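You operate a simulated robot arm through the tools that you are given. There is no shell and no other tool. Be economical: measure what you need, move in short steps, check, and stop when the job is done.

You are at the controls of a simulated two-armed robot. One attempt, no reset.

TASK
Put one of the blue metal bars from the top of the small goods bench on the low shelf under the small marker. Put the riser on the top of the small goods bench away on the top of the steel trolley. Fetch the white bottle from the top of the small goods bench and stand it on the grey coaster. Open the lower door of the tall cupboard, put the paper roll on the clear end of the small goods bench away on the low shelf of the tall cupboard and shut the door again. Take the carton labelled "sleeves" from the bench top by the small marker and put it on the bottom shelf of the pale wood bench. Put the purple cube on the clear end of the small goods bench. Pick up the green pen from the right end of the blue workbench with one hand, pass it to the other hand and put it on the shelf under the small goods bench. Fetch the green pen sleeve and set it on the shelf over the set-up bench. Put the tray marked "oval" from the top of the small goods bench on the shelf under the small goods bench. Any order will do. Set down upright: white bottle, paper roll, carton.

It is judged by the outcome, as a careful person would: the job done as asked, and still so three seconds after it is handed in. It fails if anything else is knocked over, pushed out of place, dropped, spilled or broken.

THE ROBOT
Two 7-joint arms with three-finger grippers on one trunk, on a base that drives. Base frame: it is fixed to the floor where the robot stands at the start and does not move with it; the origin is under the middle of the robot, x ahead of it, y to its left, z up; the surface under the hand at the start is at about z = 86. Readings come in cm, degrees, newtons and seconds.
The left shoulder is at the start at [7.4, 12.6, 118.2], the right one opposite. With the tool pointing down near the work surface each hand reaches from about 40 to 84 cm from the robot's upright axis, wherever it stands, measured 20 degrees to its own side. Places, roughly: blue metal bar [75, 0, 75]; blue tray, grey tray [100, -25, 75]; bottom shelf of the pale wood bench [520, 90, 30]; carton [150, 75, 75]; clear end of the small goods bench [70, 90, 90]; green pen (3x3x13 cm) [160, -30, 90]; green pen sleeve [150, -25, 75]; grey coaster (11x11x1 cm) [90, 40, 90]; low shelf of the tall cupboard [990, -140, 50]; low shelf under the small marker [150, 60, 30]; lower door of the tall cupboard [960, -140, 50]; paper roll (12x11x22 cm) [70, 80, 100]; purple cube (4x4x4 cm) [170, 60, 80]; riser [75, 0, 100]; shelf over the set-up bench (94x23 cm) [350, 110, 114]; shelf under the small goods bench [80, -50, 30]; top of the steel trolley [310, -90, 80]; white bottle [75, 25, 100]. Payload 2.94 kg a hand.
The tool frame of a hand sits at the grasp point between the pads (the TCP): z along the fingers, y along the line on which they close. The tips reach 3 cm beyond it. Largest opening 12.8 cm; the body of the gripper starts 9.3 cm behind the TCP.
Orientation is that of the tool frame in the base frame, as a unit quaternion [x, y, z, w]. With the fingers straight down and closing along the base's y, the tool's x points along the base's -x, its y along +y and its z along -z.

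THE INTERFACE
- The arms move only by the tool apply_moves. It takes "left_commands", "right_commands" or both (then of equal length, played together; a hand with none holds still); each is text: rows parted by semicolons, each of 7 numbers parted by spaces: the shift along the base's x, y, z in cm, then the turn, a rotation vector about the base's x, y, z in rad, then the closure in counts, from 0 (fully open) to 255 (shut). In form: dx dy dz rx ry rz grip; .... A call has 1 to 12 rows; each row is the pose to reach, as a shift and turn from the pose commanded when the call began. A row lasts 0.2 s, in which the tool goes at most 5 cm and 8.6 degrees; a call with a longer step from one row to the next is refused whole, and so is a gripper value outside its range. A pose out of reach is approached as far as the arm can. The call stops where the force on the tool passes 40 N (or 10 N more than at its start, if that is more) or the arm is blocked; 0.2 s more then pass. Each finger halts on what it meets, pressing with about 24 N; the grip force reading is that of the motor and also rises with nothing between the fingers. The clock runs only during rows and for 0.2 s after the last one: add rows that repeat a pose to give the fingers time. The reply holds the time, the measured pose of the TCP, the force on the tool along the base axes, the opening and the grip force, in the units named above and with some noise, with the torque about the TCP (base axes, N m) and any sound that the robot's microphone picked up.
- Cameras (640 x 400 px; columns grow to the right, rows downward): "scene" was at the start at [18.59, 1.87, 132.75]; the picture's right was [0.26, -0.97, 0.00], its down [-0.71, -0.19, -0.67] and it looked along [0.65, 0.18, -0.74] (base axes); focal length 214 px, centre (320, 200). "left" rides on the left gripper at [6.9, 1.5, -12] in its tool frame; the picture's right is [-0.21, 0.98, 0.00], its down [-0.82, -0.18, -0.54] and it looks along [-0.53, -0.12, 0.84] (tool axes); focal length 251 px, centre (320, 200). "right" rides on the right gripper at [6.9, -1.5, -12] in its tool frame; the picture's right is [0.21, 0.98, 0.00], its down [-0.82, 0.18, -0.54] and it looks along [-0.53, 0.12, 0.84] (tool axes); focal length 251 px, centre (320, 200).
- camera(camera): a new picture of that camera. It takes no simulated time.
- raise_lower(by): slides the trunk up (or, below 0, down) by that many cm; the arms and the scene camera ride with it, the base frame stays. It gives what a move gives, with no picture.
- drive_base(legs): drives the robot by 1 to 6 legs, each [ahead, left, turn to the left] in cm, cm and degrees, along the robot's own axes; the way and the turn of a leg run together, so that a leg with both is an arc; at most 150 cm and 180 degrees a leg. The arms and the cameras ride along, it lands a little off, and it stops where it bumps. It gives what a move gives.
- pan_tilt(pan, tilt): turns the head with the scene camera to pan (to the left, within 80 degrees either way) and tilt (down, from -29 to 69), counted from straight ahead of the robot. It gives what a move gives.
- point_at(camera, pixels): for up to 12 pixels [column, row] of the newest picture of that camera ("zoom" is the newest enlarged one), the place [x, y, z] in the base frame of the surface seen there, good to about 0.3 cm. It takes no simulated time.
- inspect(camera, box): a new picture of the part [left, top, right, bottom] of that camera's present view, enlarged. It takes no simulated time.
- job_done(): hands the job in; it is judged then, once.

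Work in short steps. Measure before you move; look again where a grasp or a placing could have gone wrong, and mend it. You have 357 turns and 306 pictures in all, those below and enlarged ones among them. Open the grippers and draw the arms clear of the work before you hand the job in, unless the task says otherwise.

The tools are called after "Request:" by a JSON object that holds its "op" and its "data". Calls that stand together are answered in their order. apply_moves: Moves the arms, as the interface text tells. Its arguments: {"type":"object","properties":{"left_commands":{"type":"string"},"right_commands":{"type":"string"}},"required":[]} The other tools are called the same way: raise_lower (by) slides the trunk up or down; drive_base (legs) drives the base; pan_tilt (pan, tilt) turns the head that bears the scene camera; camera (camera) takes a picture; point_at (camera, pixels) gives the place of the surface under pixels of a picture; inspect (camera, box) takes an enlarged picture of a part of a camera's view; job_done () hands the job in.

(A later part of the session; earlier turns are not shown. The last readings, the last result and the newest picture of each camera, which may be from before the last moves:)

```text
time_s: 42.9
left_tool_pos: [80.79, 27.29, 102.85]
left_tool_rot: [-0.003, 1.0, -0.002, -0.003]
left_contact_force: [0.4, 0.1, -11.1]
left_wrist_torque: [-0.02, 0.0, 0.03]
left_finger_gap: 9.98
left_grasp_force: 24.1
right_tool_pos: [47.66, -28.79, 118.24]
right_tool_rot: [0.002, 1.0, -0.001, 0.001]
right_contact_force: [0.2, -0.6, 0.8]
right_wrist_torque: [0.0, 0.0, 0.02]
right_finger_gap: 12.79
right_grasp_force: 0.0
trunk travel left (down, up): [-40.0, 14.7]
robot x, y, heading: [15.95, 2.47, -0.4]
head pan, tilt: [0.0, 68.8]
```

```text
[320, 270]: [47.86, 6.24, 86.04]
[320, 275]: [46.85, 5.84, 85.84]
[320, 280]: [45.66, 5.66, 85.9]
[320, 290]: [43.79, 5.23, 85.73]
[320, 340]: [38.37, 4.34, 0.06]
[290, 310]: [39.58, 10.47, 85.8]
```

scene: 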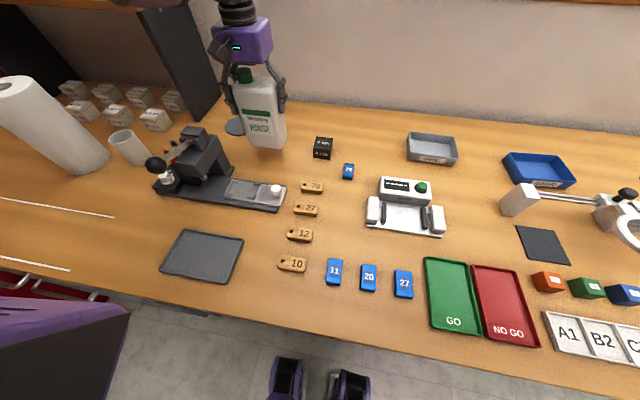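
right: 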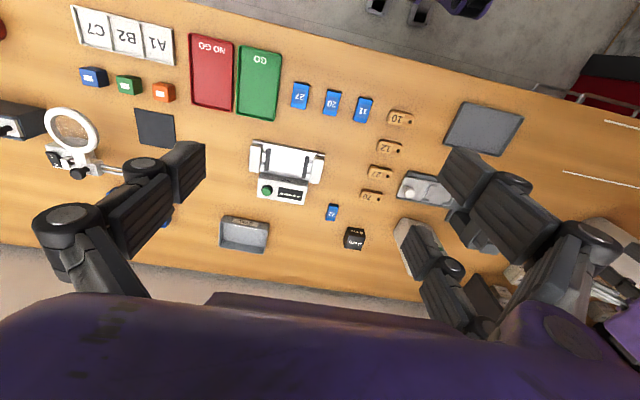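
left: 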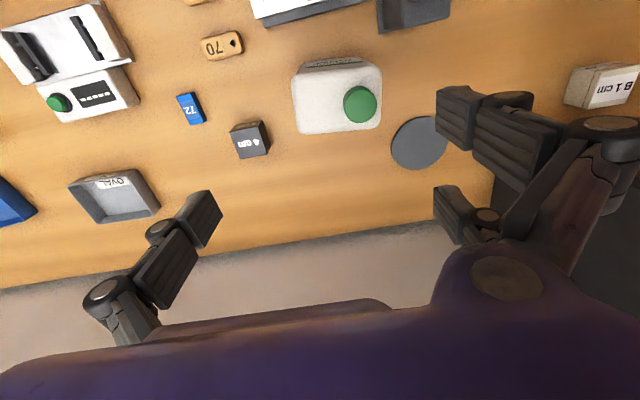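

With the base at x≈16, bench edge is x≈38. To gain reach I raise the trunk (hand then works lower relative to the shoulder), after pulling the hand back a little.

Request:
{"op": "apply_moves", "data": {"left_commands": "-1.5 0 0 0 0 0 255; -3 0 0 0 0 0 255; -3 0 0 0 0 0 255"}}

Request:
{"op": "raise_lower", "data": {"by": 14}}

Request:
{"op": "apply_moves", "data": {"left_commands": "0 0 -4 0 0 0 255; 0 0 -8 0 0 0 255; 0 0 -12 0 0 0 255; 3 0 -12 0 0 0 255; 6 0 -12 0 0 0 255; 9 0 -12 0 0 0 255; 12 0 -12 0 0 0 255; 12 0 -12 0 0 0 255"}}

```text
time_s: 43.7
left_tool_pos: [77.64, 27.34, 102.7]
left_tool_rot: [-0.003, 1.0, -0.003, -0.004]
left_contact_force: [-0.1, 1.1, -11.6]
left_wrist_torque: [0.02, 0.02, 0.0]
left_finger_gap: 9.99
left_grasp_force: 24.2
right_tool_pos: [47.73, -28.73, 118.3]
right_tool_rot: [0.002, 1.0, 0.0, 0.0]
right_contact_force: [-0.1, -0.7, -0.5]
right_wrist_torque: [0.0, 0.0, 0.02]
right_finger_gap: 12.8
right_grasp_force: 0.2
trunk travel left (down, up): [-40.0, 14.7]
robot x, y, heading: [15.9, 2.77, -0.2]
head pan, tilt: [0.0, 68.8]
```

```text
time_s: 45.4
left_tool_pos: [75.49, 27.32, 130.35]
left_tool_rot: [-0.002, 0.994, -0.002, 0.112]
left_contact_force: [0.4, 0.8, -12.0]
left_wrist_torque: [0.01, 0.12, 0.01]
left_finger_gap: 10.0
left_grasp_force: 24.1
right_tool_pos: [47.82, -28.7, 132.25]
right_tool_rot: [0.002, 1.0, 0.0, 0.0]
right_contact_force: [-0.1, 0.1, 0.0]
right_wrist_torque: [-0.01, 0.03, 0.01]
right_finger_gap: 12.8
right_grasp_force: 0.0
trunk travel left (down, up): [-54.0, 0.7]
robot x, y, heading: [16.01, 2.82, -0.1]
head pan, tilt: [0.0, 68.8]
```

```text
time_s: 47.2
left_tool_pos: [77.57, 31.13, 119.99]
left_tool_rot: [-0.002, 0.993, -0.003, 0.114]
left_contact_force: [-0.2, -0.4, -11.8]
left_wrist_torque: [0.01, 0.13, -0.02]
left_finger_gap: 9.98
left_grasp_force: 24.2
left hand out of reach, approached as far as the arm can: row 4, 5, 6, 7, 8
right_tool_pos: [47.85, -28.79, 132.33]
right_tool_rot: [0.002, 1.0, -0.001, 0.001]
right_contact_force: [-0.5, 0.0, 0.2]
right_wrist_torque: [-0.02, 0.03, 0.0]
right_finger_gap: 12.81
right_grasp_force: 0.0
trunk travel left (down, up): [-54.0, 0.7]
robot x, y, heading: [16.05, 2.86, -0.3]
head pan, tilt: [0.0, 68.8]
```

The trunk lift swung the hand up and tilted 13°. I pull back, straighten and lower step by step.

Request:
{"op": "apply_moves", "data": {"left_commands": "-3 0 0 0 0.08 0 255; -6 0 0 0 0.16 0 255; -8 -1 -2 0 0.23 0 255; -8 -2 -5 0 0.23 0 255; -8 -2 -5 0 0.23 0 255"}}

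Request:
{"op": "apply_moves", "data": {"left_commands": "0 0 -3 0 0 0 255; 0 0 -6 0 0 0 255; 0 0 -6 0 0 0 255"}}

```text
time_s: 48.4
left_tool_pos: [69.56, 28.85, 114.72]
left_tool_rot: [-0.002, 1.0, -0.002, -0.001]
left_contact_force: [-0.8, -0.7, -11.9]
left_wrist_torque: [0.0, 0.01, 0.03]
left_finger_gap: 10.0
left_grasp_force: 23.8
right_tool_pos: [47.57, -28.77, 132.39]
right_tool_rot: [0.001, 1.0, 0.0, 0.002]
right_contact_force: [-0.7, 0.8, 0.7]
right_wrist_torque: [0.02, 0.0, -0.01]
right_finger_gap: 12.8
right_grasp_force: 0.1
trunk travel left (down, up): [-54.0, 0.7]
robot x, y, heading: [16.16, 2.66, 0.1]
head pan, tilt: [0.0, 68.8]
```

```text
time_s: 49.2
left_tool_pos: [68.12, 29.5, 109.71]
left_tool_rot: [-0.003, 1.0, -0.002, 0.0]
left_contact_force: [0.5, -0.1, -12.2]
left_wrist_torque: [0.0, 0.04, -0.01]
left_finger_gap: 9.96
left_grasp_force: 24.3
left hand out of reach, approached as far as the arm can: row 1, 2, 3
right_tool_pos: [47.81, -28.95, 132.45]
right_tool_rot: [0.001, 1.0, -0.001, 0.001]
right_contact_force: [-0.1, 0.4, 0.1]
right_wrist_torque: [0.03, 0.03, 0.0]
right_finger_gap: 12.79
right_grasp_force: 0.0
trunk travel left (down, up): [-54.0, 0.7]
robot x, y, heading: [15.96, 2.55, -0.1]
head pan, tilt: [0.0, 68.8]
```

Raising the trunk isn't helping in this posture. I lift the hand and return the trunk to its former height; then I'll use a forward-tilted grasp for more reach.

Request:
{"op": "apply_moves", "data": {"left_commands": "-1 0 4 0 0 0 255; -2 0 8 0 0 0 255; -2 -1 11 0 0 0 255; -2 -1 11 0 0 0 255"}}

Request:
{"op": "pan_tilt", "data": {"pan": 30, "tilt": 30}}

Request:
{"op": "camera", "data": {"camera": "scene"}}

Request:
{"op": "raise_lower", "data": {"by": -14}}

Request:
{"op": "camera", "data": {"camera": "scene"}}

```text
time_s: 50.2
left_tool_pos: [66.26, 28.97, 120.62]
left_tool_rot: [-0.002, 1.0, -0.003, -0.001]
left_contact_force: [-0.7, 0.1, -11.6]
left_wrist_torque: [-0.02, 0.02, -0.01]
left_finger_gap: 9.99
left_grasp_force: 24.0
right_tool_pos: [47.71, -28.74, 132.36]
right_tool_rot: [0.002, 1.0, 0.0, 0.0]
right_contact_force: [0.1, 0.4, -0.9]
right_wrist_torque: [0.01, 0.03, -0.03]
right_finger_gap: 12.78
right_grasp_force: 0.0
trunk travel left (down, up): [-54.0, 0.7]
robot x, y, heading: [15.81, 2.61, -0.1]
head pan, tilt: [0.0, 68.8]
```

```text
time_s: 51.3
left_tool_pos: [66.15, 28.82, 120.87]
left_tool_rot: [-0.003, 1.0, -0.003, 0.0]
left_contact_force: [-1.1, -0.2, -11.1]
left_wrist_torque: [0.0, 0.01, -0.01]
left_finger_gap: 9.97
left_grasp_force: 23.9
right_tool_pos: [47.74, -28.66, 132.37]
right_tool_rot: [0.002, 1.0, 0.0, 0.001]
right_contact_force: [-0.2, -0.3, 0.5]
right_wrist_torque: [-0.02, -0.03, 0.02]
right_finger_gap: 12.78
right_grasp_force: 0.1
trunk travel left (down, up): [-54.0, 0.7]
robot x, y, heading: [15.96, 2.35, -0.4]
head pan, tilt: [30.0, 30.0]
```

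```text
281 pictures are left
```

scene: 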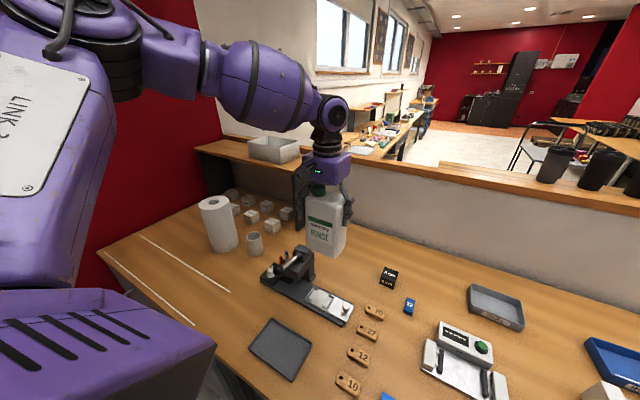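

```text
time_s: 52.9
left_tool_pos: [66.1, 28.47, 106.68]
left_tool_rot: [-0.002, 1.0, -0.003, 0.0]
left_contact_force: [-0.1, -0.6, -11.1]
left_wrist_torque: [0.02, -0.05, -0.01]
left_finger_gap: 9.98
left_grasp_force: 23.4
right_tool_pos: [47.58, -28.76, 118.42]
right_tool_rot: [0.001, 1.0, -0.001, 0.0]
right_contact_force: [-0.2, 0.5, 0.4]
right_wrist_torque: [0.01, 0.03, 0.0]
right_finger_gap: 12.79
right_grasp_force: 0.0
trunk travel left (down, up): [-40.0, 14.7]
robot x, y, heading: [15.9, 2.82, -0.4]
head pan, tilt: [30.0, 30.0]
```

```text
280 pictures are left
```

scene: 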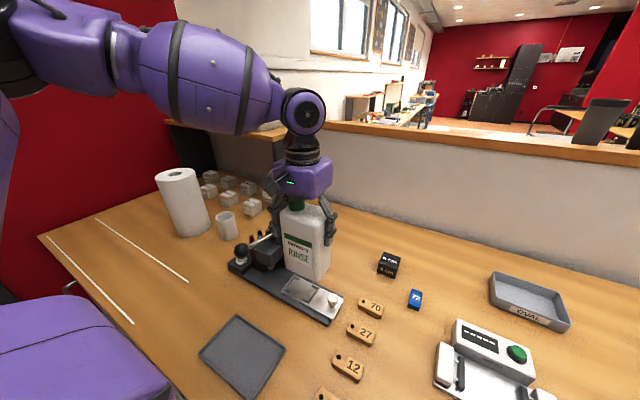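

The bottle is clear of everything. Better geometry: stand in front of the coaster but turned right ~22°, so the coaster lies 22° to the left at ~73 cm. I lift the bottle high first (over the press), then turn and drive.

Request:
{"op": "apply_moves", "data": {"left_commands": "-1 0 4 0 0 0 255; -2 0 8 0 0 0 255; -3 0 12 0 0 0 255; -4 0 15 0 0 0 255; -4 0 15 0 0 0 255"}}

Request:
{"op": "drive_base", "data": {"legs": [[0, 0, -22], [-14.7, 36.4, 0]]}}

Request:
{"op": "pan_tilt", "data": {"pan": 20, "tilt": 50}}

Request:
{"op": "camera", "data": {"camera": "scene"}}

```text
time_s: 54.1
left_tool_pos: [62.3, 28.26, 121.44]
left_tool_rot: [-0.003, 1.0, -0.002, -0.002]
left_contact_force: [0.4, 0.5, -10.4]
left_wrist_torque: [-0.04, 0.02, 0.0]
left_finger_gap: 9.98
left_grasp_force: 24.1
right_tool_pos: [47.71, -28.74, 118.26]
right_tool_rot: [0.002, 1.0, 0.0, 0.0]
right_contact_force: [-0.2, 0.4, -0.3]
right_wrist_torque: [-0.01, 0.03, 0.02]
right_finger_gap: 12.77
right_grasp_force: 0.1
trunk travel left (down, up): [-40.0, 14.7]
robot x, y, heading: [15.82, 2.59, -0.2]
head pan, tilt: [30.0, 30.0]
```

```text
time_s: 59.1
left_tool_pos: [67.52, 48.7, 121.18]
left_tool_rot: [0.18, 0.984, -0.002, -0.004]
left_contact_force: [0.0, 0.6, -11.6]
left_wrist_torque: [0.0, 0.06, 0.0]
left_finger_gap: 9.99
left_grasp_force: 24.0
right_tool_pos: [33.55, 0.79, 118.29]
right_tool_rot: [0.184, 0.983, -0.001, 0.0]
right_contact_force: [-0.4, -0.1, -0.6]
right_wrist_torque: [-0.01, 0.0, -0.02]
right_finger_gap: 12.78
right_grasp_force: 0.1
trunk travel left (down, up): [-40.0, 14.7]
robot x, y, heading: [15.5, 41.68, -21.3]
head pan, tilt: [30.0, 30.0]
stopped in leg 2: the robot was blocked; the commanded pose is now the measured one
```

```text
time_s: 60.0
left_tool_pos: [67.58, 48.72, 121.37]
left_tool_rot: [0.18, 0.984, -0.002, -0.002]
left_contact_force: [0.5, 0.6, -11.5]
left_wrist_torque: [0.0, 0.0, -0.02]
left_finger_gap: 9.98
left_grasp_force: 23.7
right_tool_pos: [33.61, 0.73, 118.28]
right_tool_rot: [0.184, 0.983, 0.0, 0.001]
right_contact_force: [0.2, -0.2, -0.2]
right_wrist_torque: [-0.04, 0.0, 0.01]
right_finger_gap: 12.81
right_grasp_force: 0.1
trunk travel left (down, up): [-40.0, 14.7]
robot x, y, heading: [15.29, 41.42, -21.2]
head pan, tilt: [20.0, 50.0]
```

```text
279 pictures are left
```

scene: 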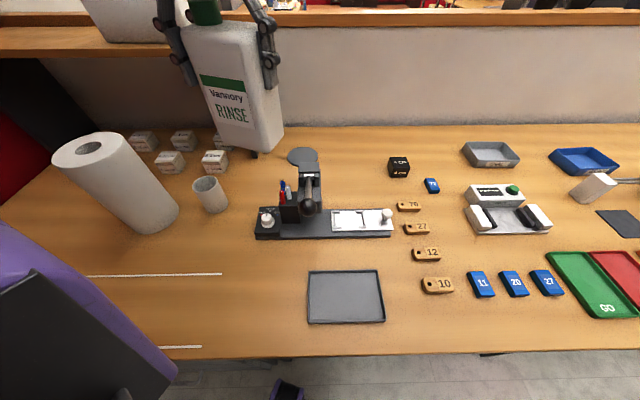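

Arrived near (15.4, 41.6), heading −21°. Bottle is above the bench clear of the press; I advance it towards the coaster while lowering gently.

Request:
{"op": "apply_moves", "data": {"left_commands": "4 0 0 0 0 0 255; 8 0 0 0 0 0 255; 11 0 -3 0 0 0 255; 12 0 -6 0 0 0 255; 13 0 -10 0 0 0 255; 15 -2 -13 0 0 0 255; 18 -4 -15 0 0 0 255; 18 -4 -15 0 0 0 255"}}

Request:
{"op": "camera", "data": {"camera": "scene"}}

```text
time_s: 61.8
left_tool_pos: [85.48, 44.75, 106.38]
left_tool_rot: [0.179, 0.984, -0.002, -0.001]
left_contact_force: [-0.5, -0.1, -10.4]
left_wrist_torque: [-0.03, -0.03, -0.01]
left_finger_gap: 9.99
left_grasp_force: 23.9
right_tool_pos: [33.45, 0.83, 118.4]
right_tool_rot: [0.184, 0.983, -0.001, 0.001]
right_contact_force: [0.2, -0.2, 0.1]
right_wrist_torque: [-0.01, 0.01, -0.01]
right_finger_gap: 12.81
right_grasp_force: 0.1
trunk travel left (down, up): [-40.0, 14.7]
robot x, y, heading: [15.52, 41.54, -21.3]
head pan, tilt: [20.0, 50.0]
```

```text
278 pictures are left
```

scene: 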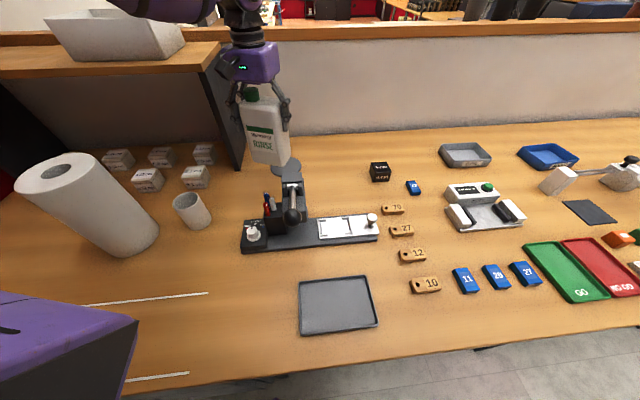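

No reach complaint. Now over the coaster centre [91, 42] and down to just above it.

Request:
{"op": "apply_moves", "data": {"left_commands": "3 -1.4 0 0 0 0 255; 5.5 -2.75 0 0 0 0 255; 5.5 -2.75 -2 0 0 0 255; 5.5 -2.75 -4 0 0 0 255; 5.5 -2.75 -5.5 0 0 0 255; 5.5 -2.75 -5.5 0 0 0 255"}}

Request:
{"op": "inspect", "data": {"camera": "scene", "box": [180, 60, 380, 185]}}

Request:
{"op": "camera", "data": {"camera": "left"}}

```text
time_s: 63.2
left_tool_pos: [87.98, 44.15, 103.26]
left_tool_rot: [0.179, 0.984, -0.002, -0.002]
left_contact_force: [0.2, -1.3, -10.5]
left_wrist_torque: [0.0, 0.0, 0.01]
left_finger_gap: 9.97
left_grasp_force: 24.6
left hand out of reach, approached as far as the arm can: row 1, 2, 3, 4, 5, 6
right_tool_pos: [33.59, 0.78, 118.41]
right_tool_rot: [0.185, 0.983, -0.001, 0.0]
right_contact_force: [-0.6, -0.6, 0.9]
right_wrist_torque: [0.01, 0.0, 0.02]
right_finger_gap: 12.79
right_grasp_force: 0.0
trunk travel left (down, up): [-40.0, 14.7]
robot x, y, heading: [15.21, 40.87, -21.1]
head pan, tilt: [20.0, 50.0]
```

```text
3.20 times, centred on (280, 122) of scene
```

zoom: 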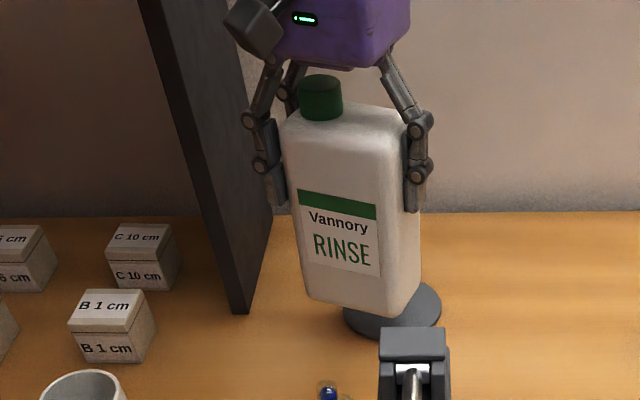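

```text
276 pictures are left
```

left: 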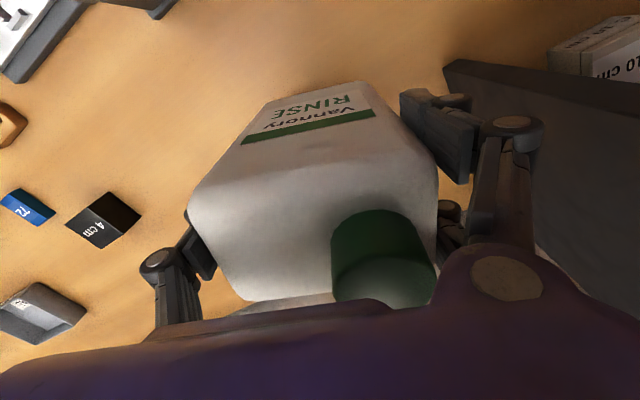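

The arm is at its limit at [88, 44.2]; the missing shift (+3, −2.1) I make with the base.

Request:
{"op": "drive_base", "data": {"legs": [[3.6, -0.8, 0]]}}

```text
time_s: 64.0
left_tool_pos: [88.84, 42.06, 103.43]
left_tool_rot: [0.18, 0.984, -0.003, -0.002]
left_contact_force: [-0.2, -0.7, -11.5]
left_wrist_torque: [0.03, 0.01, 0.0]
left_finger_gap: 9.99
left_grasp_force: 23.9
right_tool_pos: [34.36, -1.26, 118.31]
right_tool_rot: [0.184, 0.983, -0.001, 0.0]
right_contact_force: [-0.5, -0.2, 0.9]
right_wrist_torque: [0.0, 0.02, 0.01]
right_finger_gap: 12.79
right_grasp_force: 0.0
trunk travel left (down, up): [-40.0, 14.7]
robot x, y, heading: [16.52, 39.56, -21.2]
head pan, tilt: [20.0, 50.0]
```

I lower to ~100 and try the remaining 2 cm forward with the arm.

Request:
{"op": "apply_moves", "data": {"left_commands": "0 0 -1.5 0 0 0 255; 0 0 -3 0 0 0 255; 1 0 -3 0 0 0 255; 2 0 -3 0 0 0 255; 2 0 -3 0 0 0 255"}}

```text
time_s: 65.2
left_tool_pos: [88.79, 42.27, 100.29]
left_tool_rot: [0.18, 0.984, -0.003, -0.003]
left_contact_force: [-0.5, 0.8, -12.3]
left_wrist_torque: [0.02, 0.01, 0.01]
left_finger_gap: 9.98
left_grasp_force: 24.0
left hand out of reach, approached as far as the arm can: row 3, 4, 5
right_tool_pos: [34.38, -1.35, 118.33]
right_tool_rot: [0.184, 0.983, 0.0, 0.001]
right_contact_force: [-0.7, -0.1, -0.5]
right_wrist_torque: [0.0, 0.0, 0.0]
right_finger_gap: 12.8
right_grasp_force: 0.1
trunk travel left (down, up): [-40.0, 14.7]
robot x, y, heading: [15.89, 39.15, -21.4]
head pan, tilt: [20.0, 50.0]
```

Try another 2 cm toward the bench with the base.

Request:
{"op": "drive_base", "data": {"legs": [[2.0, 0.8, 0]]}}

Request:
{"op": "inspect", "data": {"camera": "scene", "box": [180, 60, 380, 185]}}

```text
time_s: 66.0
left_tool_pos: [88.75, 42.35, 99.91]
left_tool_rot: [0.179, 0.984, -0.001, -0.005]
left_contact_force: [0.1, 0.7, -10.5]
left_wrist_torque: [-0.02, 0.0, 0.01]
left_finger_gap: 9.98
left_grasp_force: 23.6
right_tool_pos: [34.5, -1.43, 118.35]
right_tool_rot: [0.183, 0.983, -0.001, 0.001]
right_contact_force: [-0.5, -0.4, 0.3]
right_wrist_torque: [-0.01, 0.02, 0.01]
right_finger_gap: 12.82
right_grasp_force: 0.0
trunk travel left (down, up): [-40.0, 14.7]
robot x, y, heading: [16.18, 39.21, -20.9]
head pan, tilt: [20.0, 50.0]
stopped in leg 1: the robot was blocked; the commanded pose is now the measured one
```

```text
3.20 times, centred on (280, 122) of scene
```

zoom: 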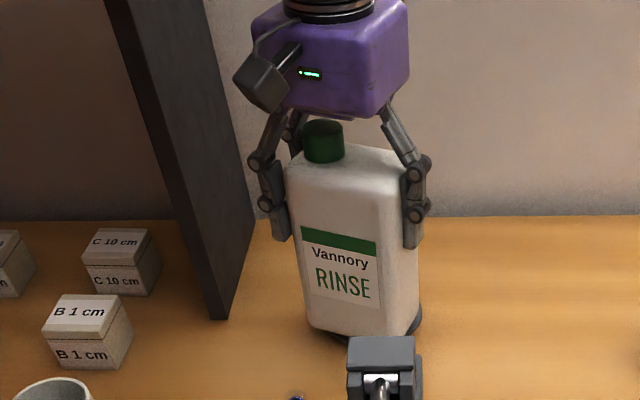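

The base is against the bench. I set the bottle down here (fully over the coaster in depth, ~2 cm off centre), then regrip with a forward-tilted hand to centre it.

Request:
{"op": "apply_moves", "data": {"left_commands": "0 0 -0.5 0 0 0 255; 0 0 -0.9 0 0 0 255; 0 0 -1.2 0 0 0 255; 0 0 -1.4 0 0 0 255; 0 0 -1.4 0 0 0 255"}}

```text
time_s: 67.2
left_tool_pos: [88.93, 42.43, 99.01]
left_tool_rot: [0.178, 0.984, -0.003, 0.0]
left_contact_force: [-0.4, 0.2, 6.2]
left_wrist_torque: [-0.71, -0.24, -0.05]
left_finger_gap: 9.99
left_grasp_force: 23.7
right_tool_pos: [34.47, -1.38, 118.38]
right_tool_rot: [0.183, 0.983, -0.001, 0.002]
right_contact_force: [-0.6, -0.5, -0.7]
right_wrist_torque: [0.0, 0.0, -0.04]
right_finger_gap: 12.82
right_grasp_force: 0.1
trunk travel left (down, up): [-40.0, 14.7]
robot x, y, heading: [15.97, 39.33, -21.1]
head pan, tilt: [20.0, 50.0]
```

Contact made. Release, then tilt the hand 20° forward around the grasp point.

Request:
{"op": "apply_moves", "data": {"left_commands": "0 0 0 0 0 0 0; 0 0 0 0 0 0 0; 0 0 0 0 0 0 0; 0 0 0 -0.045 -0.116 0 0; 0 0 0 -0.09 -0.232 0 0; 0 0 0 -0.126 -0.326 0 0; 0 0 0 -0.126 -0.326 0 0"}}

Request:
{"op": "inspect", "data": {"camera": "scene", "box": [180, 60, 380, 185]}}

Request:
{"op": "point_at", "data": {"camera": "zoom", "pixels": [[340, 160], [310, 320], [395, 325], [415, 318], [345, 250]]}}

```text
time_s: 68.8
left_tool_pos: [88.9, 42.39, 98.81]
left_tool_rot: [0.177, 0.969, -0.034, 0.169]
left_contact_force: [0.2, 0.2, 0.1]
left_wrist_torque: [0.02, 0.0, 0.03]
left_finger_gap: 12.81
left_grasp_force: 0.1
right_tool_pos: [34.44, -1.3, 118.4]
right_tool_rot: [0.183, 0.983, 0.0, 0.001]
right_contact_force: [-0.5, -0.5, 0.1]
right_wrist_torque: [0.0, 0.0, 0.02]
right_finger_gap: 12.79
right_grasp_force: 0.1
trunk travel left (down, up): [-40.0, 14.7]
robot x, y, heading: [16.43, 38.84, -20.9]
head pan, tilt: [20.0, 50.0]
```

```text
3.20 times, centred on (280, 122) of scene
```

zoom: 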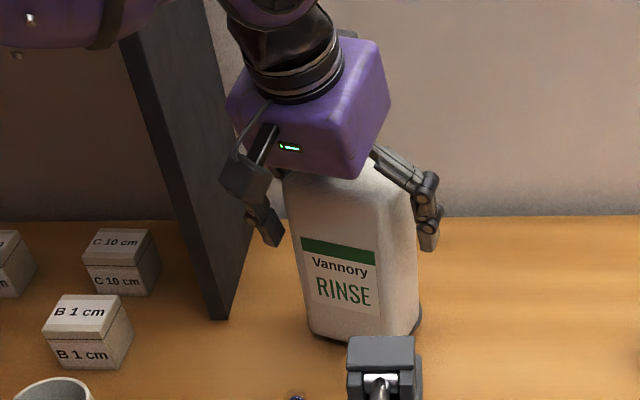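

```text
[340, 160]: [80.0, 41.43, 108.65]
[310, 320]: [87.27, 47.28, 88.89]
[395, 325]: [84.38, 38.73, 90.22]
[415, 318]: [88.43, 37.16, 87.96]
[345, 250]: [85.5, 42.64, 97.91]
```

Bottle stands upright. Regrip, lift 1.2 cm, shift to the coaster centre, set down.

Request:
{"op": "apply_moves", "data": {"left_commands": "0 0 0 0 0 0 255; 0 0 0 0 0 0 255; 0 0 0 0 0 0 255; 0 0 1.2 0 0 0 255; 1 -0.2 1.2 0 0 0 255; 2.1 -0.4 1.2 0 0 0 255; 2.1 -0.4 1.2 0 0 0 255"}}

Request:
{"op": "apply_moves", "data": {"left_commands": "0 0 -0.5 0 0 0 255; 0 0 -0.9 0 0 0 255; 0 0 -1.2 0 0 0 255; 0 0 -1.4 0 0 0 255; 0 0 -1.4 0 0 0 255"}}

```text
time_s: 70.3
left_tool_pos: [90.88, 41.94, 99.95]
left_tool_rot: [0.177, 0.969, -0.034, 0.168]
left_contact_force: [-0.1, 0.4, -11.5]
left_wrist_torque: [0.02, 0.0, -0.02]
left_finger_gap: 9.97
left_grasp_force: 23.8
right_tool_pos: [34.39, -1.34, 118.43]
right_tool_rot: [0.183, 0.983, -0.001, 0.001]
right_contact_force: [-0.6, 0.5, 0.5]
right_wrist_torque: [-0.03, -0.03, -0.03]
right_finger_gap: 12.8
right_grasp_force: 0.0
trunk travel left (down, up): [-40.0, 14.7]
robot x, y, heading: [16.19, 38.99, -21.2]
head pan, tilt: [20.0, 50.0]
```

```text
time_s: 71.5
left_tool_pos: [90.94, 41.81, 98.78]
left_tool_rot: [0.177, 0.969, -0.035, 0.17]
left_contact_force: [-1.4, 4.9, 6.7]
left_wrist_torque: [0.23, 0.54, -0.07]
left_finger_gap: 9.96
left_grasp_force: 23.8
right_tool_pos: [34.34, -1.2, 118.38]
right_tool_rot: [0.183, 0.983, -0.001, 0.002]
right_contact_force: [1.1, -0.5, -0.6]
right_wrist_torque: [0.01, 0.04, 0.02]
right_finger_gap: 12.78
right_grasp_force: 0.1
trunk travel left (down, up): [-40.0, 14.7]
robot x, y, heading: [16.2, 39.27, -21.1]
head pan, tilt: [20.0, 50.0]
```

Release and withdraw along the tool axis.

Request:
{"op": "apply_moves", "data": {"left_commands": "0 0 0 0 0 0 0; 0 0 0 0 0 0 0; 0 0 0 0 0 0 0; -1 0.4 3 0 0 0 0; -2.2 0.9 6.5 0 0 0 0; -3.6 1.3 10 0 0 0 0; -5 1.8 14 0 0 0 0; -8 2 16 0 0 0 0; -12 2 17 0 0 0 0; -12 2 17 0 0 0 0"}}

Request:
{"op": "inspect", "data": {"camera": "scene", "box": [180, 60, 380, 185]}}

```text
time_s: 73.8
left_tool_pos: [78.81, 43.88, 115.3]
left_tool_rot: [0.178, 0.969, -0.034, 0.168]
left_contact_force: [0.3, 0.7, 0.0]
left_wrist_torque: [0.01, 0.01, 0.01]
left_finger_gap: 12.8
left_grasp_force: 0.0
right_tool_pos: [34.43, -1.38, 118.29]
right_tool_rot: [0.183, 0.983, -0.001, 0.001]
right_contact_force: [0.4, -0.6, 0.0]
right_wrist_torque: [0.0, 0.01, 0.0]
right_finger_gap: 12.79
right_grasp_force: 0.1
trunk travel left (down, up): [-40.0, 14.7]
robot x, y, heading: [16.21, 39.29, -21.1]
head pan, tilt: [20.0, 50.0]
```

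```text
3.20 times, centred on (280, 122) of scene
```

zoom: 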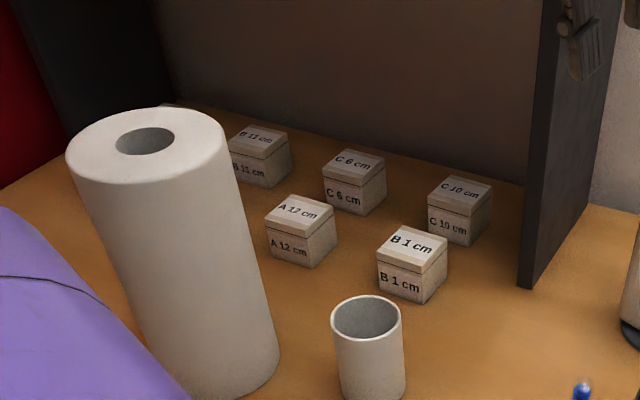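

The view seems different; take the full picture.

Request:
{"op": "camera", "data": {"camera": "scene"}}

```text
272 pictures are left
```

scene: 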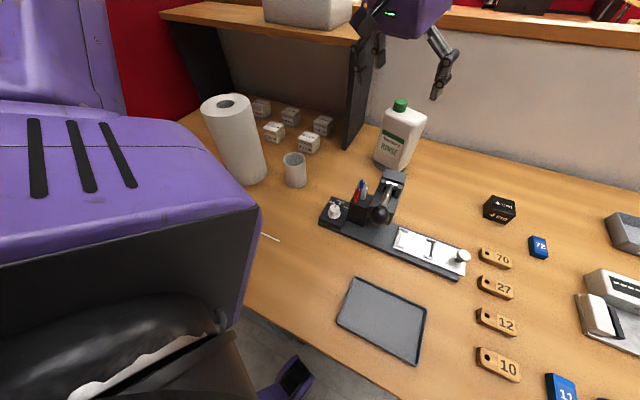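

Check frame consistency by measuring known points (riser, 72 bar, tag 70).

Request:
{"op": "point_at", "data": {"camera": "scene", "pixels": [[500, 205], [538, 246], [495, 257], [400, 105], [408, 115], [375, 165], [408, 168]]}}

Request:
{"op": "pan_tilt", "data": {"pan": 21, "tilt": 45}}

Request:
{"op": "camera", "data": {"camera": "scene"}}

```text
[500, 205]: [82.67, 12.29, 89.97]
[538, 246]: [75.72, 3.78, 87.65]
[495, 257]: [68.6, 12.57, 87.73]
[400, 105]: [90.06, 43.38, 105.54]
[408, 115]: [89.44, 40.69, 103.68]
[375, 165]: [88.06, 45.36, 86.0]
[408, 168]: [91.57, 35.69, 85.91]
```

```text
time_s: 74.4
left_tool_pos: [78.79, 43.8, 115.52]
left_tool_rot: [0.177, 0.969, -0.034, 0.169]
left_contact_force: [0.4, 0.3, -0.5]
left_wrist_torque: [-0.04, 0.0, 0.02]
left_finger_gap: 12.8
left_grasp_force: 0.2
right_tool_pos: [34.43, -1.31, 118.36]
right_tool_rot: [0.183, 0.983, 0.0, 0.001]
right_contact_force: [-1.1, 0.3, -0.4]
right_wrist_torque: [0.02, -0.05, -0.01]
right_finger_gap: 12.81
right_grasp_force: 0.0
trunk travel left (down, up): [-40.0, 14.7]
robot x, y, heading: [16.08, 39.48, -21.1]
head pan, tilt: [21.0, 45.0]
```

```text
271 pictures are left
```

scene: 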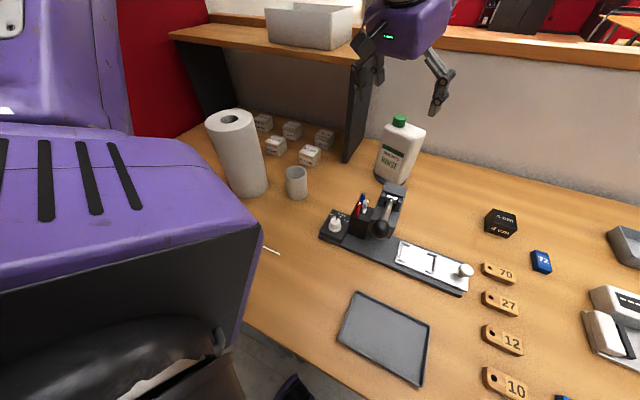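

Frame is consistent. Zoom on the bottle on the coaster.

Request:
{"op": "inspect", "data": {"camera": "scene", "box": [340, 100, 460, 200]}}

```text
4.00 times, centred on (400, 150) of scene
```

zoom: 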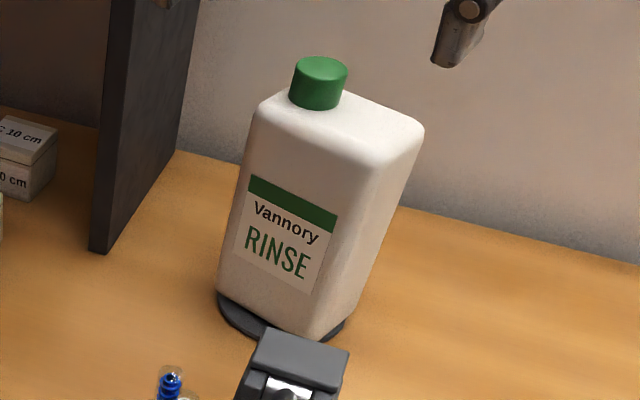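

Bottle is done. I draw the left hand back and straighten it, then drive back and across to the tray (target: robot ≈[16,−18], heading +20°, so the tray is on the right arm's good side).

Request:
{"op": "apply_moves", "data": {"left_commands": "-4 0.5 2 0 0 0 0; -8 1 4 0.045 0.116 0 0; -12 2 5 0.09 0.232 0 0; -16 3 5 0.126 0.326 0 0; -20 4 5 0.126 0.326 0 0; -24 5 5 0.126 0.326 0 0; -24 5 5 0.126 0.326 0 0"}}

Request:
{"op": "drive_base", "data": {"legs": [[-12, 0, 0], [0, 0, 41], [-10.7, -61.8, 0]]}}

Request:
{"op": "pan_tilt", "data": {"pan": -25, "tilt": 45}}

Request:
{"op": "camera", "data": {"camera": "scene"}}

```text
time_s: 76.0
left_tool_pos: [54.94, 48.63, 120.58]
left_tool_rot: [0.179, 0.984, -0.001, -0.003]
left_contact_force: [0.3, -0.5, 0.5]
left_wrist_torque: [-0.03, -0.02, 0.01]
left_finger_gap: 12.82
left_grasp_force: 0.0
right_tool_pos: [34.45, -1.51, 118.25]
right_tool_rot: [0.184, 0.983, -0.001, 0.001]
right_contact_force: [0.7, 0.0, 0.8]
right_wrist_torque: [0.0, -0.01, 0.01]
right_finger_gap: 12.81
right_grasp_force: 0.1
trunk travel left (down, up): [-40.0, 14.7]
robot x, y, heading: [16.04, 38.9, -21.0]
head pan, tilt: [21.0, 45.0]
```

```text
time_s: 84.5
left_tool_pos: [39.1, 16.95, 120.57]
left_tool_rot: [-0.189, 0.982, -0.002, -0.002]
left_contact_force: [-0.3, 0.8, 0.3]
left_wrist_torque: [0.02, 0.02, 0.0]
left_finger_gap: 12.81
left_grasp_force: 0.0
right_tool_pos: [57.57, -33.76, 118.41]
right_tool_rot: [-0.185, 0.983, 0.0, 0.001]
right_contact_force: [0.4, 0.4, 0.8]
right_wrist_torque: [0.01, 0.01, -0.03]
right_finger_gap: 12.78
right_grasp_force: 0.1
trunk travel left (down, up): [-40.0, 14.7]
robot x, y, heading: [16.53, -16.06, 21.3]
head pan, tilt: [21.0, 45.0]
```

```text
time_s: 85.7
left_tool_pos: [38.99, 16.91, 120.54]
left_tool_rot: [-0.19, 0.982, -0.003, -0.003]
left_contact_force: [0.0, -0.6, 0.1]
left_wrist_torque: [0.02, 0.02, -0.01]
left_finger_gap: 12.78
left_grasp_force: 0.0
right_tool_pos: [57.6, -33.92, 118.41]
right_tool_rot: [-0.185, 0.983, 0.0, 0.002]
right_contact_force: [-0.4, 0.6, -0.9]
right_wrist_torque: [0.01, -0.01, 0.02]
right_finger_gap: 12.82
right_grasp_force: 0.0
trunk travel left (down, up): [-40.0, 14.7]
robot x, y, heading: [17.06, -16.03, 21.4]
head pan, tilt: [-25.0, 45.0]
```

```text
269 pictures are left
```

scene: 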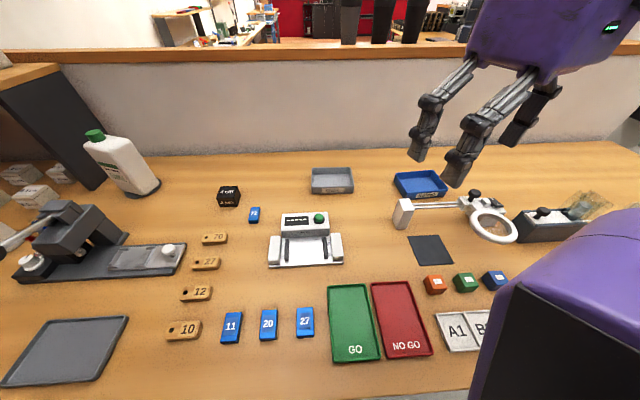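

Inspect the oval tray.

Request:
{"op": "inspect", "data": {"camera": "scene", "box": [280, 145, 400, 220]}}

Request:
{"op": "point_at", "data": {"camera": "zoom", "pixels": [[164, 170], [395, 155], [170, 255], [392, 255], [170, 235], [390, 230], [280, 130], [280, 200], [280, 225], [280, 248], [173, 200], [388, 190]]}}

```text
5.33 times, centred on (340, 182) of scene
```

zoom: 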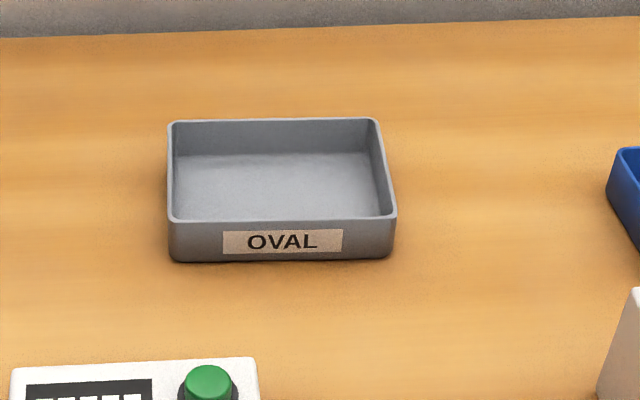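

```text
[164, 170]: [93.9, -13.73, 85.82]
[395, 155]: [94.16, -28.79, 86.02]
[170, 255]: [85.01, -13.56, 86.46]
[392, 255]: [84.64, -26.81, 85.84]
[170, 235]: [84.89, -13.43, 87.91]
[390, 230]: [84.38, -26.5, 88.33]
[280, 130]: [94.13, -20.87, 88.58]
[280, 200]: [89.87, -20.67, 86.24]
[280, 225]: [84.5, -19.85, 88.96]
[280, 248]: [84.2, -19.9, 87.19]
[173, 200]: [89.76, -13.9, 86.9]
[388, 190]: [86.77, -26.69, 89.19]
```

Tray: x 84.3–95, y −26.8…−13.5, top 89.2. I'll grip it across x (10.4 cm) from above with the right hand; bring it over at z≈106 while yawing 69°.

Request:
{"op": "apply_moves", "data": {"right_commands": "3 1.4 0 0 0 0.13 0; 6 2.8 -2 0 0 0.26 0; 9 4.2 -4 0 0 0.39 0; 12 5.6 -6 0 0 0.52 0; 15 7 -8 0 0 0.65 0; 18 8.4 -10 0 0 0.78 0; 21 9.8 -11 0 0 0.91 0; 24 11.2 -12 0 0 1.04 0; 27 12.5 -12 0 0 1.14 0; 30 13.4 -12 0 0 1.204 0; 32 13.7 -12 0 0 1.204 0; 32 13.7 -12 0 0 1.204 0"}}

Request:
{"op": "camera", "data": {"camera": "right"}}

```text
time_s: 88.3
left_tool_pos: [38.89, 16.93, 120.53]
left_tool_rot: [-0.188, 0.982, -0.002, -0.002]
left_contact_force: [-0.4, 0.2, 0.0]
left_wrist_torque: [-0.01, 0.01, -0.02]
left_finger_gap: 12.83
left_grasp_force: 0.0
right_tool_pos: [65.14, -10.31, 103.98]
right_tool_rot: [-0.687, 0.727, -0.019, 0.01]
right_contact_force: [-0.1, 0.0, -0.1]
right_wrist_torque: [-0.06, -0.03, 0.0]
right_finger_gap: 12.8
right_grasp_force: 0.0
right hand out of reach, approached as far as the arm can: row 5, 6, 7, 8, 9, 10, 11, 12
trunk travel left (down, up): [-40.0, 14.7]
robot x, y, heading: [16.14, -15.92, 21.5]
head pan, tilt: [-25.0, 45.0]
```

```text
267 pictures are left
```

right: 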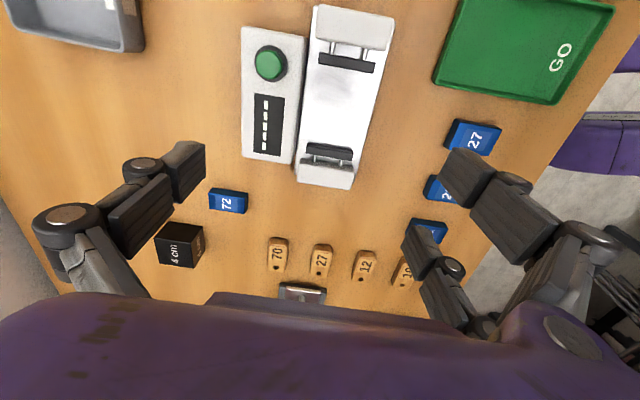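

The +69° yaw runs the wrist into its limit. I'll instead pinch the tray's right wall with the natural orientation (closing along y). First undo the yaw, lifting and pulling back.

Request:
{"op": "apply_moves", "data": {"right_commands": "-1 -1.5 4 0 0 -0.13 0; -2 -3 8 0 0 -0.26 0; -3 -4.5 12 0 0 -0.39 0; -4 -6 13 0 0 -0.52 0; -4 -7.5 13 0 0 -0.65 0; -4 -9 13 0 0 -0.78 0; -4 -10.5 13 0 0 -0.91 0; -4 -12 13 0 0 -1.04 0; -4 -13.5 13 0 0 -1.16 0; -4 -15 13 0 0 -1.16 0; -4 -18 13 0 0 -1.16 0; -4 -18 13 0 0 -1.16 0"}}

```text
time_s: 90.9
left_tool_pos: [39.01, 17.01, 120.47]
left_tool_rot: [-0.189, 0.982, -0.002, -0.002]
left_contact_force: [-0.9, 0.4, 0.3]
left_wrist_torque: [0.0, -0.04, -0.01]
left_finger_gap: 12.82
left_grasp_force: 0.1
right_tool_pos: [62.17, -29.52, 117.07]
right_tool_rot: [-0.176, 0.984, -0.021, -0.002]
right_contact_force: [0.3, 0.2, 0.7]
right_wrist_torque: [-0.02, 0.02, -0.02]
right_finger_gap: 12.79
right_grasp_force: 0.1
trunk travel left (down, up): [-40.0, 14.7]
robot x, y, heading: [16.42, -16.44, 21.3]
head pan, tilt: [-25.0, 45.0]
```

Now yaw back to 0 relative to the world, then tilt 40° forward while advancing toward the tray's right wall.

Request:
{"op": "apply_moves", "data": {"right_commands": "0 0 -2 0.01 0 -0.12 0; 1 0 -4 0.02 0 -0.24 0; 2 0 -6 0.04 0 -0.354 0; 2 0 -6 0.04 0 -0.354 0"}}

Request:
{"op": "apply_moves", "data": {"right_commands": "1 0 0 0 -0.14 0 0; 3 0 -1 0 -0.28 0 0; 5 0 -2 0 -0.42 0 0; 8 0 -2 0 -0.56 0 0; 11 0 -2 0 -0.7 0 0; 14 1 -3 0 -0.7 0 0; 17 2 -4 0 -0.7 0 0; 20 2.5 -5 0 -0.7 0 0; 20 2.5 -5 0 -0.7 0 0"}}

Request:
{"op": "camera", "data": {"camera": "right"}}

Request:
{"op": "camera", "data": {"camera": "scene"}}

```text
time_s: 91.9
left_tool_pos: [38.87, 16.88, 120.58]
left_tool_rot: [-0.189, 0.982, -0.002, -0.003]
left_contact_force: [-0.1, 0.9, 0.4]
left_wrist_torque: [0.0, 0.0, 0.03]
left_finger_gap: 12.8
left_grasp_force: 0.0
right_tool_pos: [63.92, -29.75, 111.18]
right_tool_rot: [0.0, 1.0, 0.0, -0.002]
right_contact_force: [0.4, 0.8, -0.4]
right_wrist_torque: [-0.03, -0.03, 0.0]
right_finger_gap: 12.81
right_grasp_force: 0.0
trunk travel left (down, up): [-40.0, 14.7]
robot x, y, heading: [16.39, -16.23, 21.6]
head pan, tilt: [-25.0, 45.0]
```

```text
time_s: 93.9
left_tool_pos: [38.88, 16.82, 120.6]
left_tool_rot: [-0.189, 0.982, -0.002, -0.002]
left_contact_force: [-0.2, -0.3, 0.6]
left_wrist_torque: [-0.01, -0.04, -0.04]
left_finger_gap: 12.77
left_grasp_force: 0.0
right_tool_pos: [83.93, -27.58, 106.16]
right_tool_rot: [0.0, 0.94, 0.001, 0.342]
right_contact_force: [0.4, -0.3, 0.1]
right_wrist_torque: [0.06, -0.01, 0.01]
right_finger_gap: 12.78
right_grasp_force: 0.1
trunk travel left (down, up): [-40.0, 14.7]
robot x, y, heading: [16.98, -16.06, 21.2]
head pan, tilt: [-25.0, 45.0]
```

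```text
266 pictures are left
```

right: 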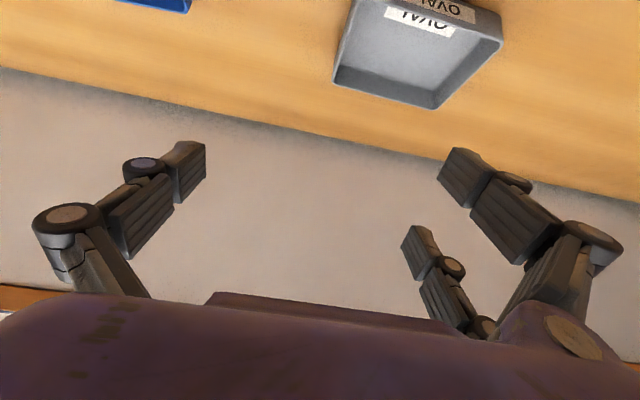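

```text
265 pictures are left
```

scene: 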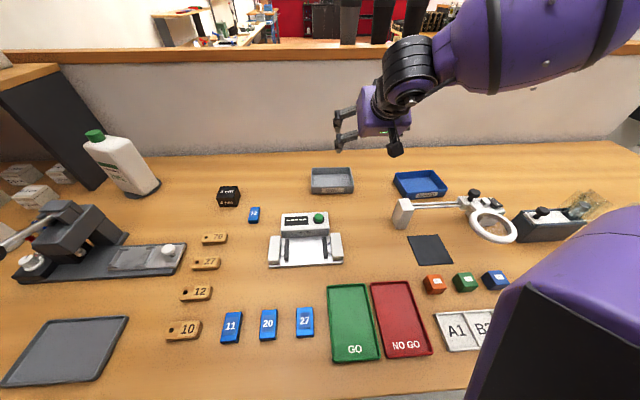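

Reach is comfortable with tilt. I descend to pinch the right wall: TCP → [88, −26.5, 90] with ~8 cm opening.

Request:
{"op": "apply_moves", "data": {"right_commands": "2 1.1 -4 0 0 0 96; 4.1 1.1 -8 0 0 0 96; 4.1 1.1 -12 0 0 0 96; 4.1 1.1 -14.5 0 0 0 96; 4.1 1.1 -16.1 0 0 0 96; 4.1 1.1 -16.1 0 0 0 96"}}

Request:
{"op": "camera", "data": {"camera": "right"}}

Request:
{"op": "inspect", "data": {"camera": "scene", "box": [260, 100, 460, 225]}}

```text
time_s: 95.3
left_tool_pos: [38.82, 16.77, 120.65]
left_tool_rot: [-0.19, 0.982, -0.002, -0.002]
left_contact_force: [0.0, 0.6, 0.1]
left_wrist_torque: [0.01, -0.01, 0.02]
left_finger_gap: 12.77
left_grasp_force: 0.0
right_tool_pos: [88.6, -26.1, 90.63]
right_tool_rot: [0.001, 0.938, 0.001, 0.347]
right_contact_force: [10.7, -1.0, 28.1]
right_wrist_torque: [1.31, 0.21, -0.27]
right_finger_gap: 8.44
right_grasp_force: 2.9
trunk travel left (down, up): [-40.0, 14.7]
robot x, y, heading: [17.09, -16.13, 21.5]
head pan, tilt: [-25.0, 45.0]
```

```text
264 pictures are left
```

right: 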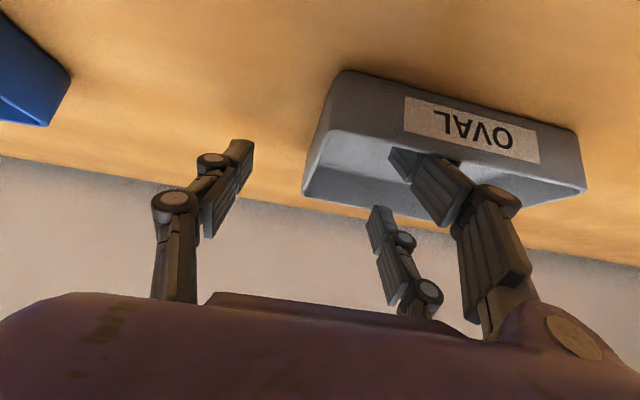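

```text
3.20 times, centred on (360, 162) of scene
```

zoom: 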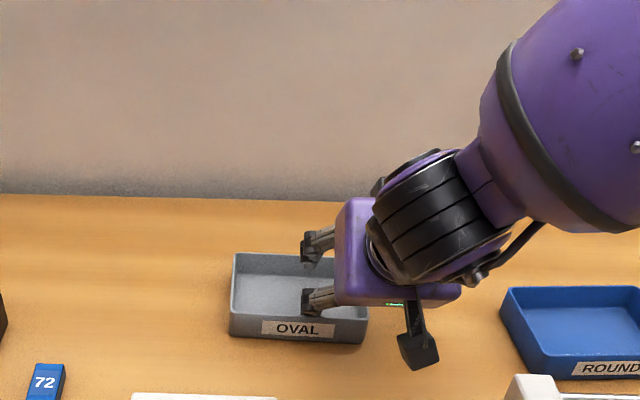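

The lower finger touches the tray floor (28 N). I raise 0.7 cm and close on the wall.

Request:
{"op": "apply_moves", "data": {"right_commands": "-0.3 -0.2 1 0 0 0 96; -0.3 -0.2 1 0 0 0 255; -0.3 -0.2 1 0 0 0 255; -0.3 -0.2 1 0 0 0 255; -0.3 -0.2 1 0 0 0 255"}}

Request:
{"op": "camera", "data": {"camera": "right"}}

Request:
{"op": "inspect", "data": {"camera": "scene", "box": [260, 100, 460, 225]}}

```text
time_s: 96.5
left_tool_pos: [39.01, 16.89, 120.58]
left_tool_rot: [-0.189, 0.982, -0.003, -0.003]
left_contact_force: [-0.3, 0.4, -0.1]
left_wrist_torque: [0.04, 0.0, -0.03]
left_finger_gap: 12.79
left_grasp_force: 0.1
right_tool_pos: [87.97, -26.35, 91.1]
right_tool_rot: [0.001, 0.94, 0.0, 0.341]
right_contact_force: [0.2, -0.2, 2.3]
right_wrist_torque: [0.19, 0.1, -0.06]
right_finger_gap: 0.63
right_grasp_force: 23.5
trunk travel left (down, up): [-40.0, 14.7]
robot x, y, heading: [17.04, -16.57, 21.2]
head pan, tilt: [-25.0, 45.0]
```

```text
262 pictures are left
```

right: 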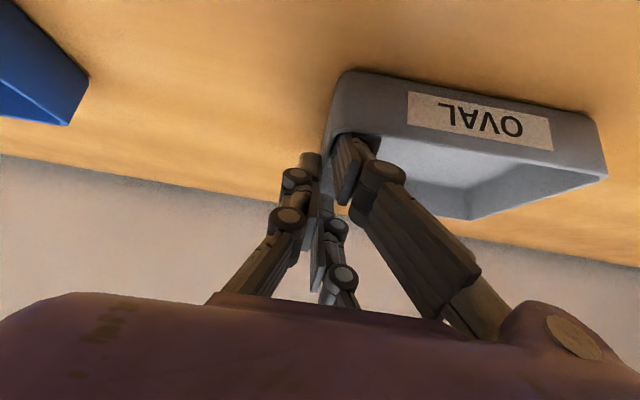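

```text
3.20 times, centred on (360, 162) of scene
```

zoom: 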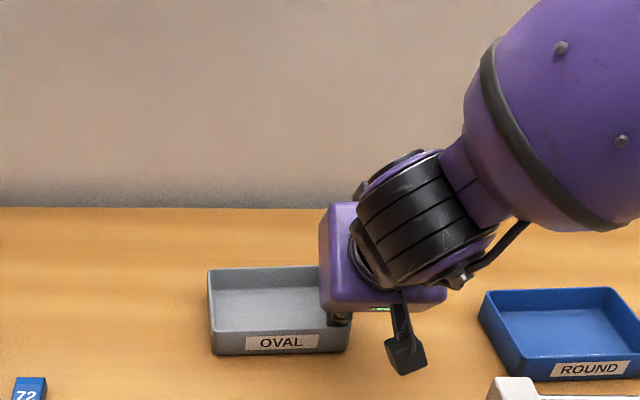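

Gripped on the wall (0.63 cm gap). Lift to test.

Request:
{"op": "apply_moves", "data": {"right_commands": "0 0 2 0 0 0 255; 0 0 6 0 0 0 255; 0 0 10 0 0 0 255; 0 0 14 0 0 0 255; 0 0 14 0 0 0 255"}}

Request:
{"op": "camera", "data": {"camera": "right"}}

Request:
{"op": "inspect", "data": {"camera": "scene", "box": [260, 60, 460, 185]}}

```text
time_s: 97.7
left_tool_pos: [38.95, 16.87, 120.55]
left_tool_rot: [-0.189, 0.982, -0.002, -0.002]
left_contact_force: [-0.6, 0.3, 0.3]
left_wrist_torque: [0.02, 0.0, 0.01]
left_finger_gap: 12.79
left_grasp_force: 0.0
right_tool_pos: [87.51, -26.69, 105.14]
right_tool_rot: [0.0, 0.94, 0.0, 0.341]
right_contact_force: [-0.1, 0.3, 0.0]
right_wrist_torque: [0.02, 0.03, -0.03]
right_finger_gap: 0.01
right_grasp_force: 3.1
trunk travel left (down, up): [-40.0, 14.7]
robot x, y, heading: [16.61, -15.84, 21.4]
head pan, tilt: [-25.0, 45.0]
```

```text
260 pictures are left
```

right: 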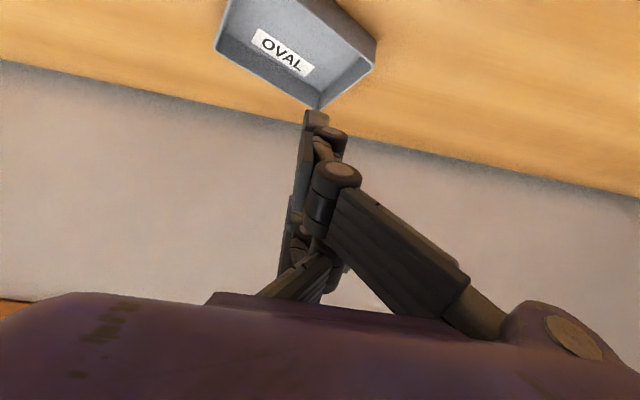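

```text
3.20 times, centred on (360, 122) of scene
```

zoom: 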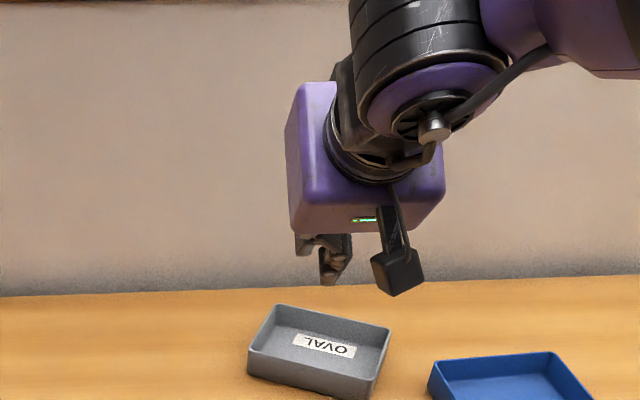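

It slipped out. See where the tray is now.

Request:
{"op": "camera", "data": {"camera": "scene"}}

Request:
{"op": "inspect", "data": {"camera": "scene", "box": [280, 130, 440, 230]}}

Request:
{"op": "point_at", "data": {"camera": "zoom", "pixels": [[120, 150], [380, 110], [260, 60], [250, 200], [200, 110], [320, 150], [150, 75]]}}

```text
258 pictures are left
```

scene: 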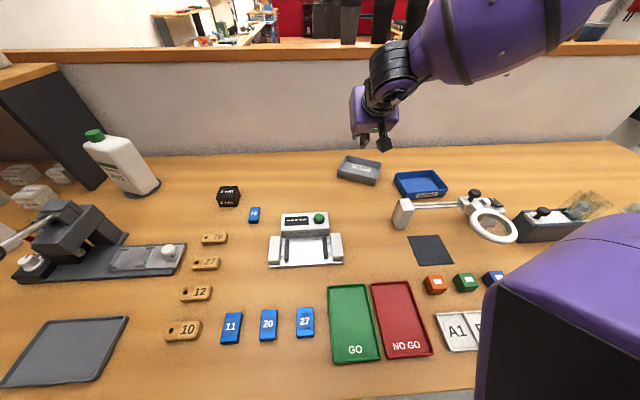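

```text
4.00 times, centred on (360, 180) of scene
```

zoom: 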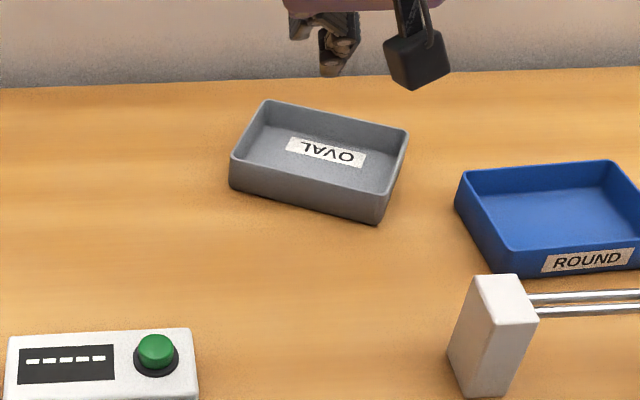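

```text
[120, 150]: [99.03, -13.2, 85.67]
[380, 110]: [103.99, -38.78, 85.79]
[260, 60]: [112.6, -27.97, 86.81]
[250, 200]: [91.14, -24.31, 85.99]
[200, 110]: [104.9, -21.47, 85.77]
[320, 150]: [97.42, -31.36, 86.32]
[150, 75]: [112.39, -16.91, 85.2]
```

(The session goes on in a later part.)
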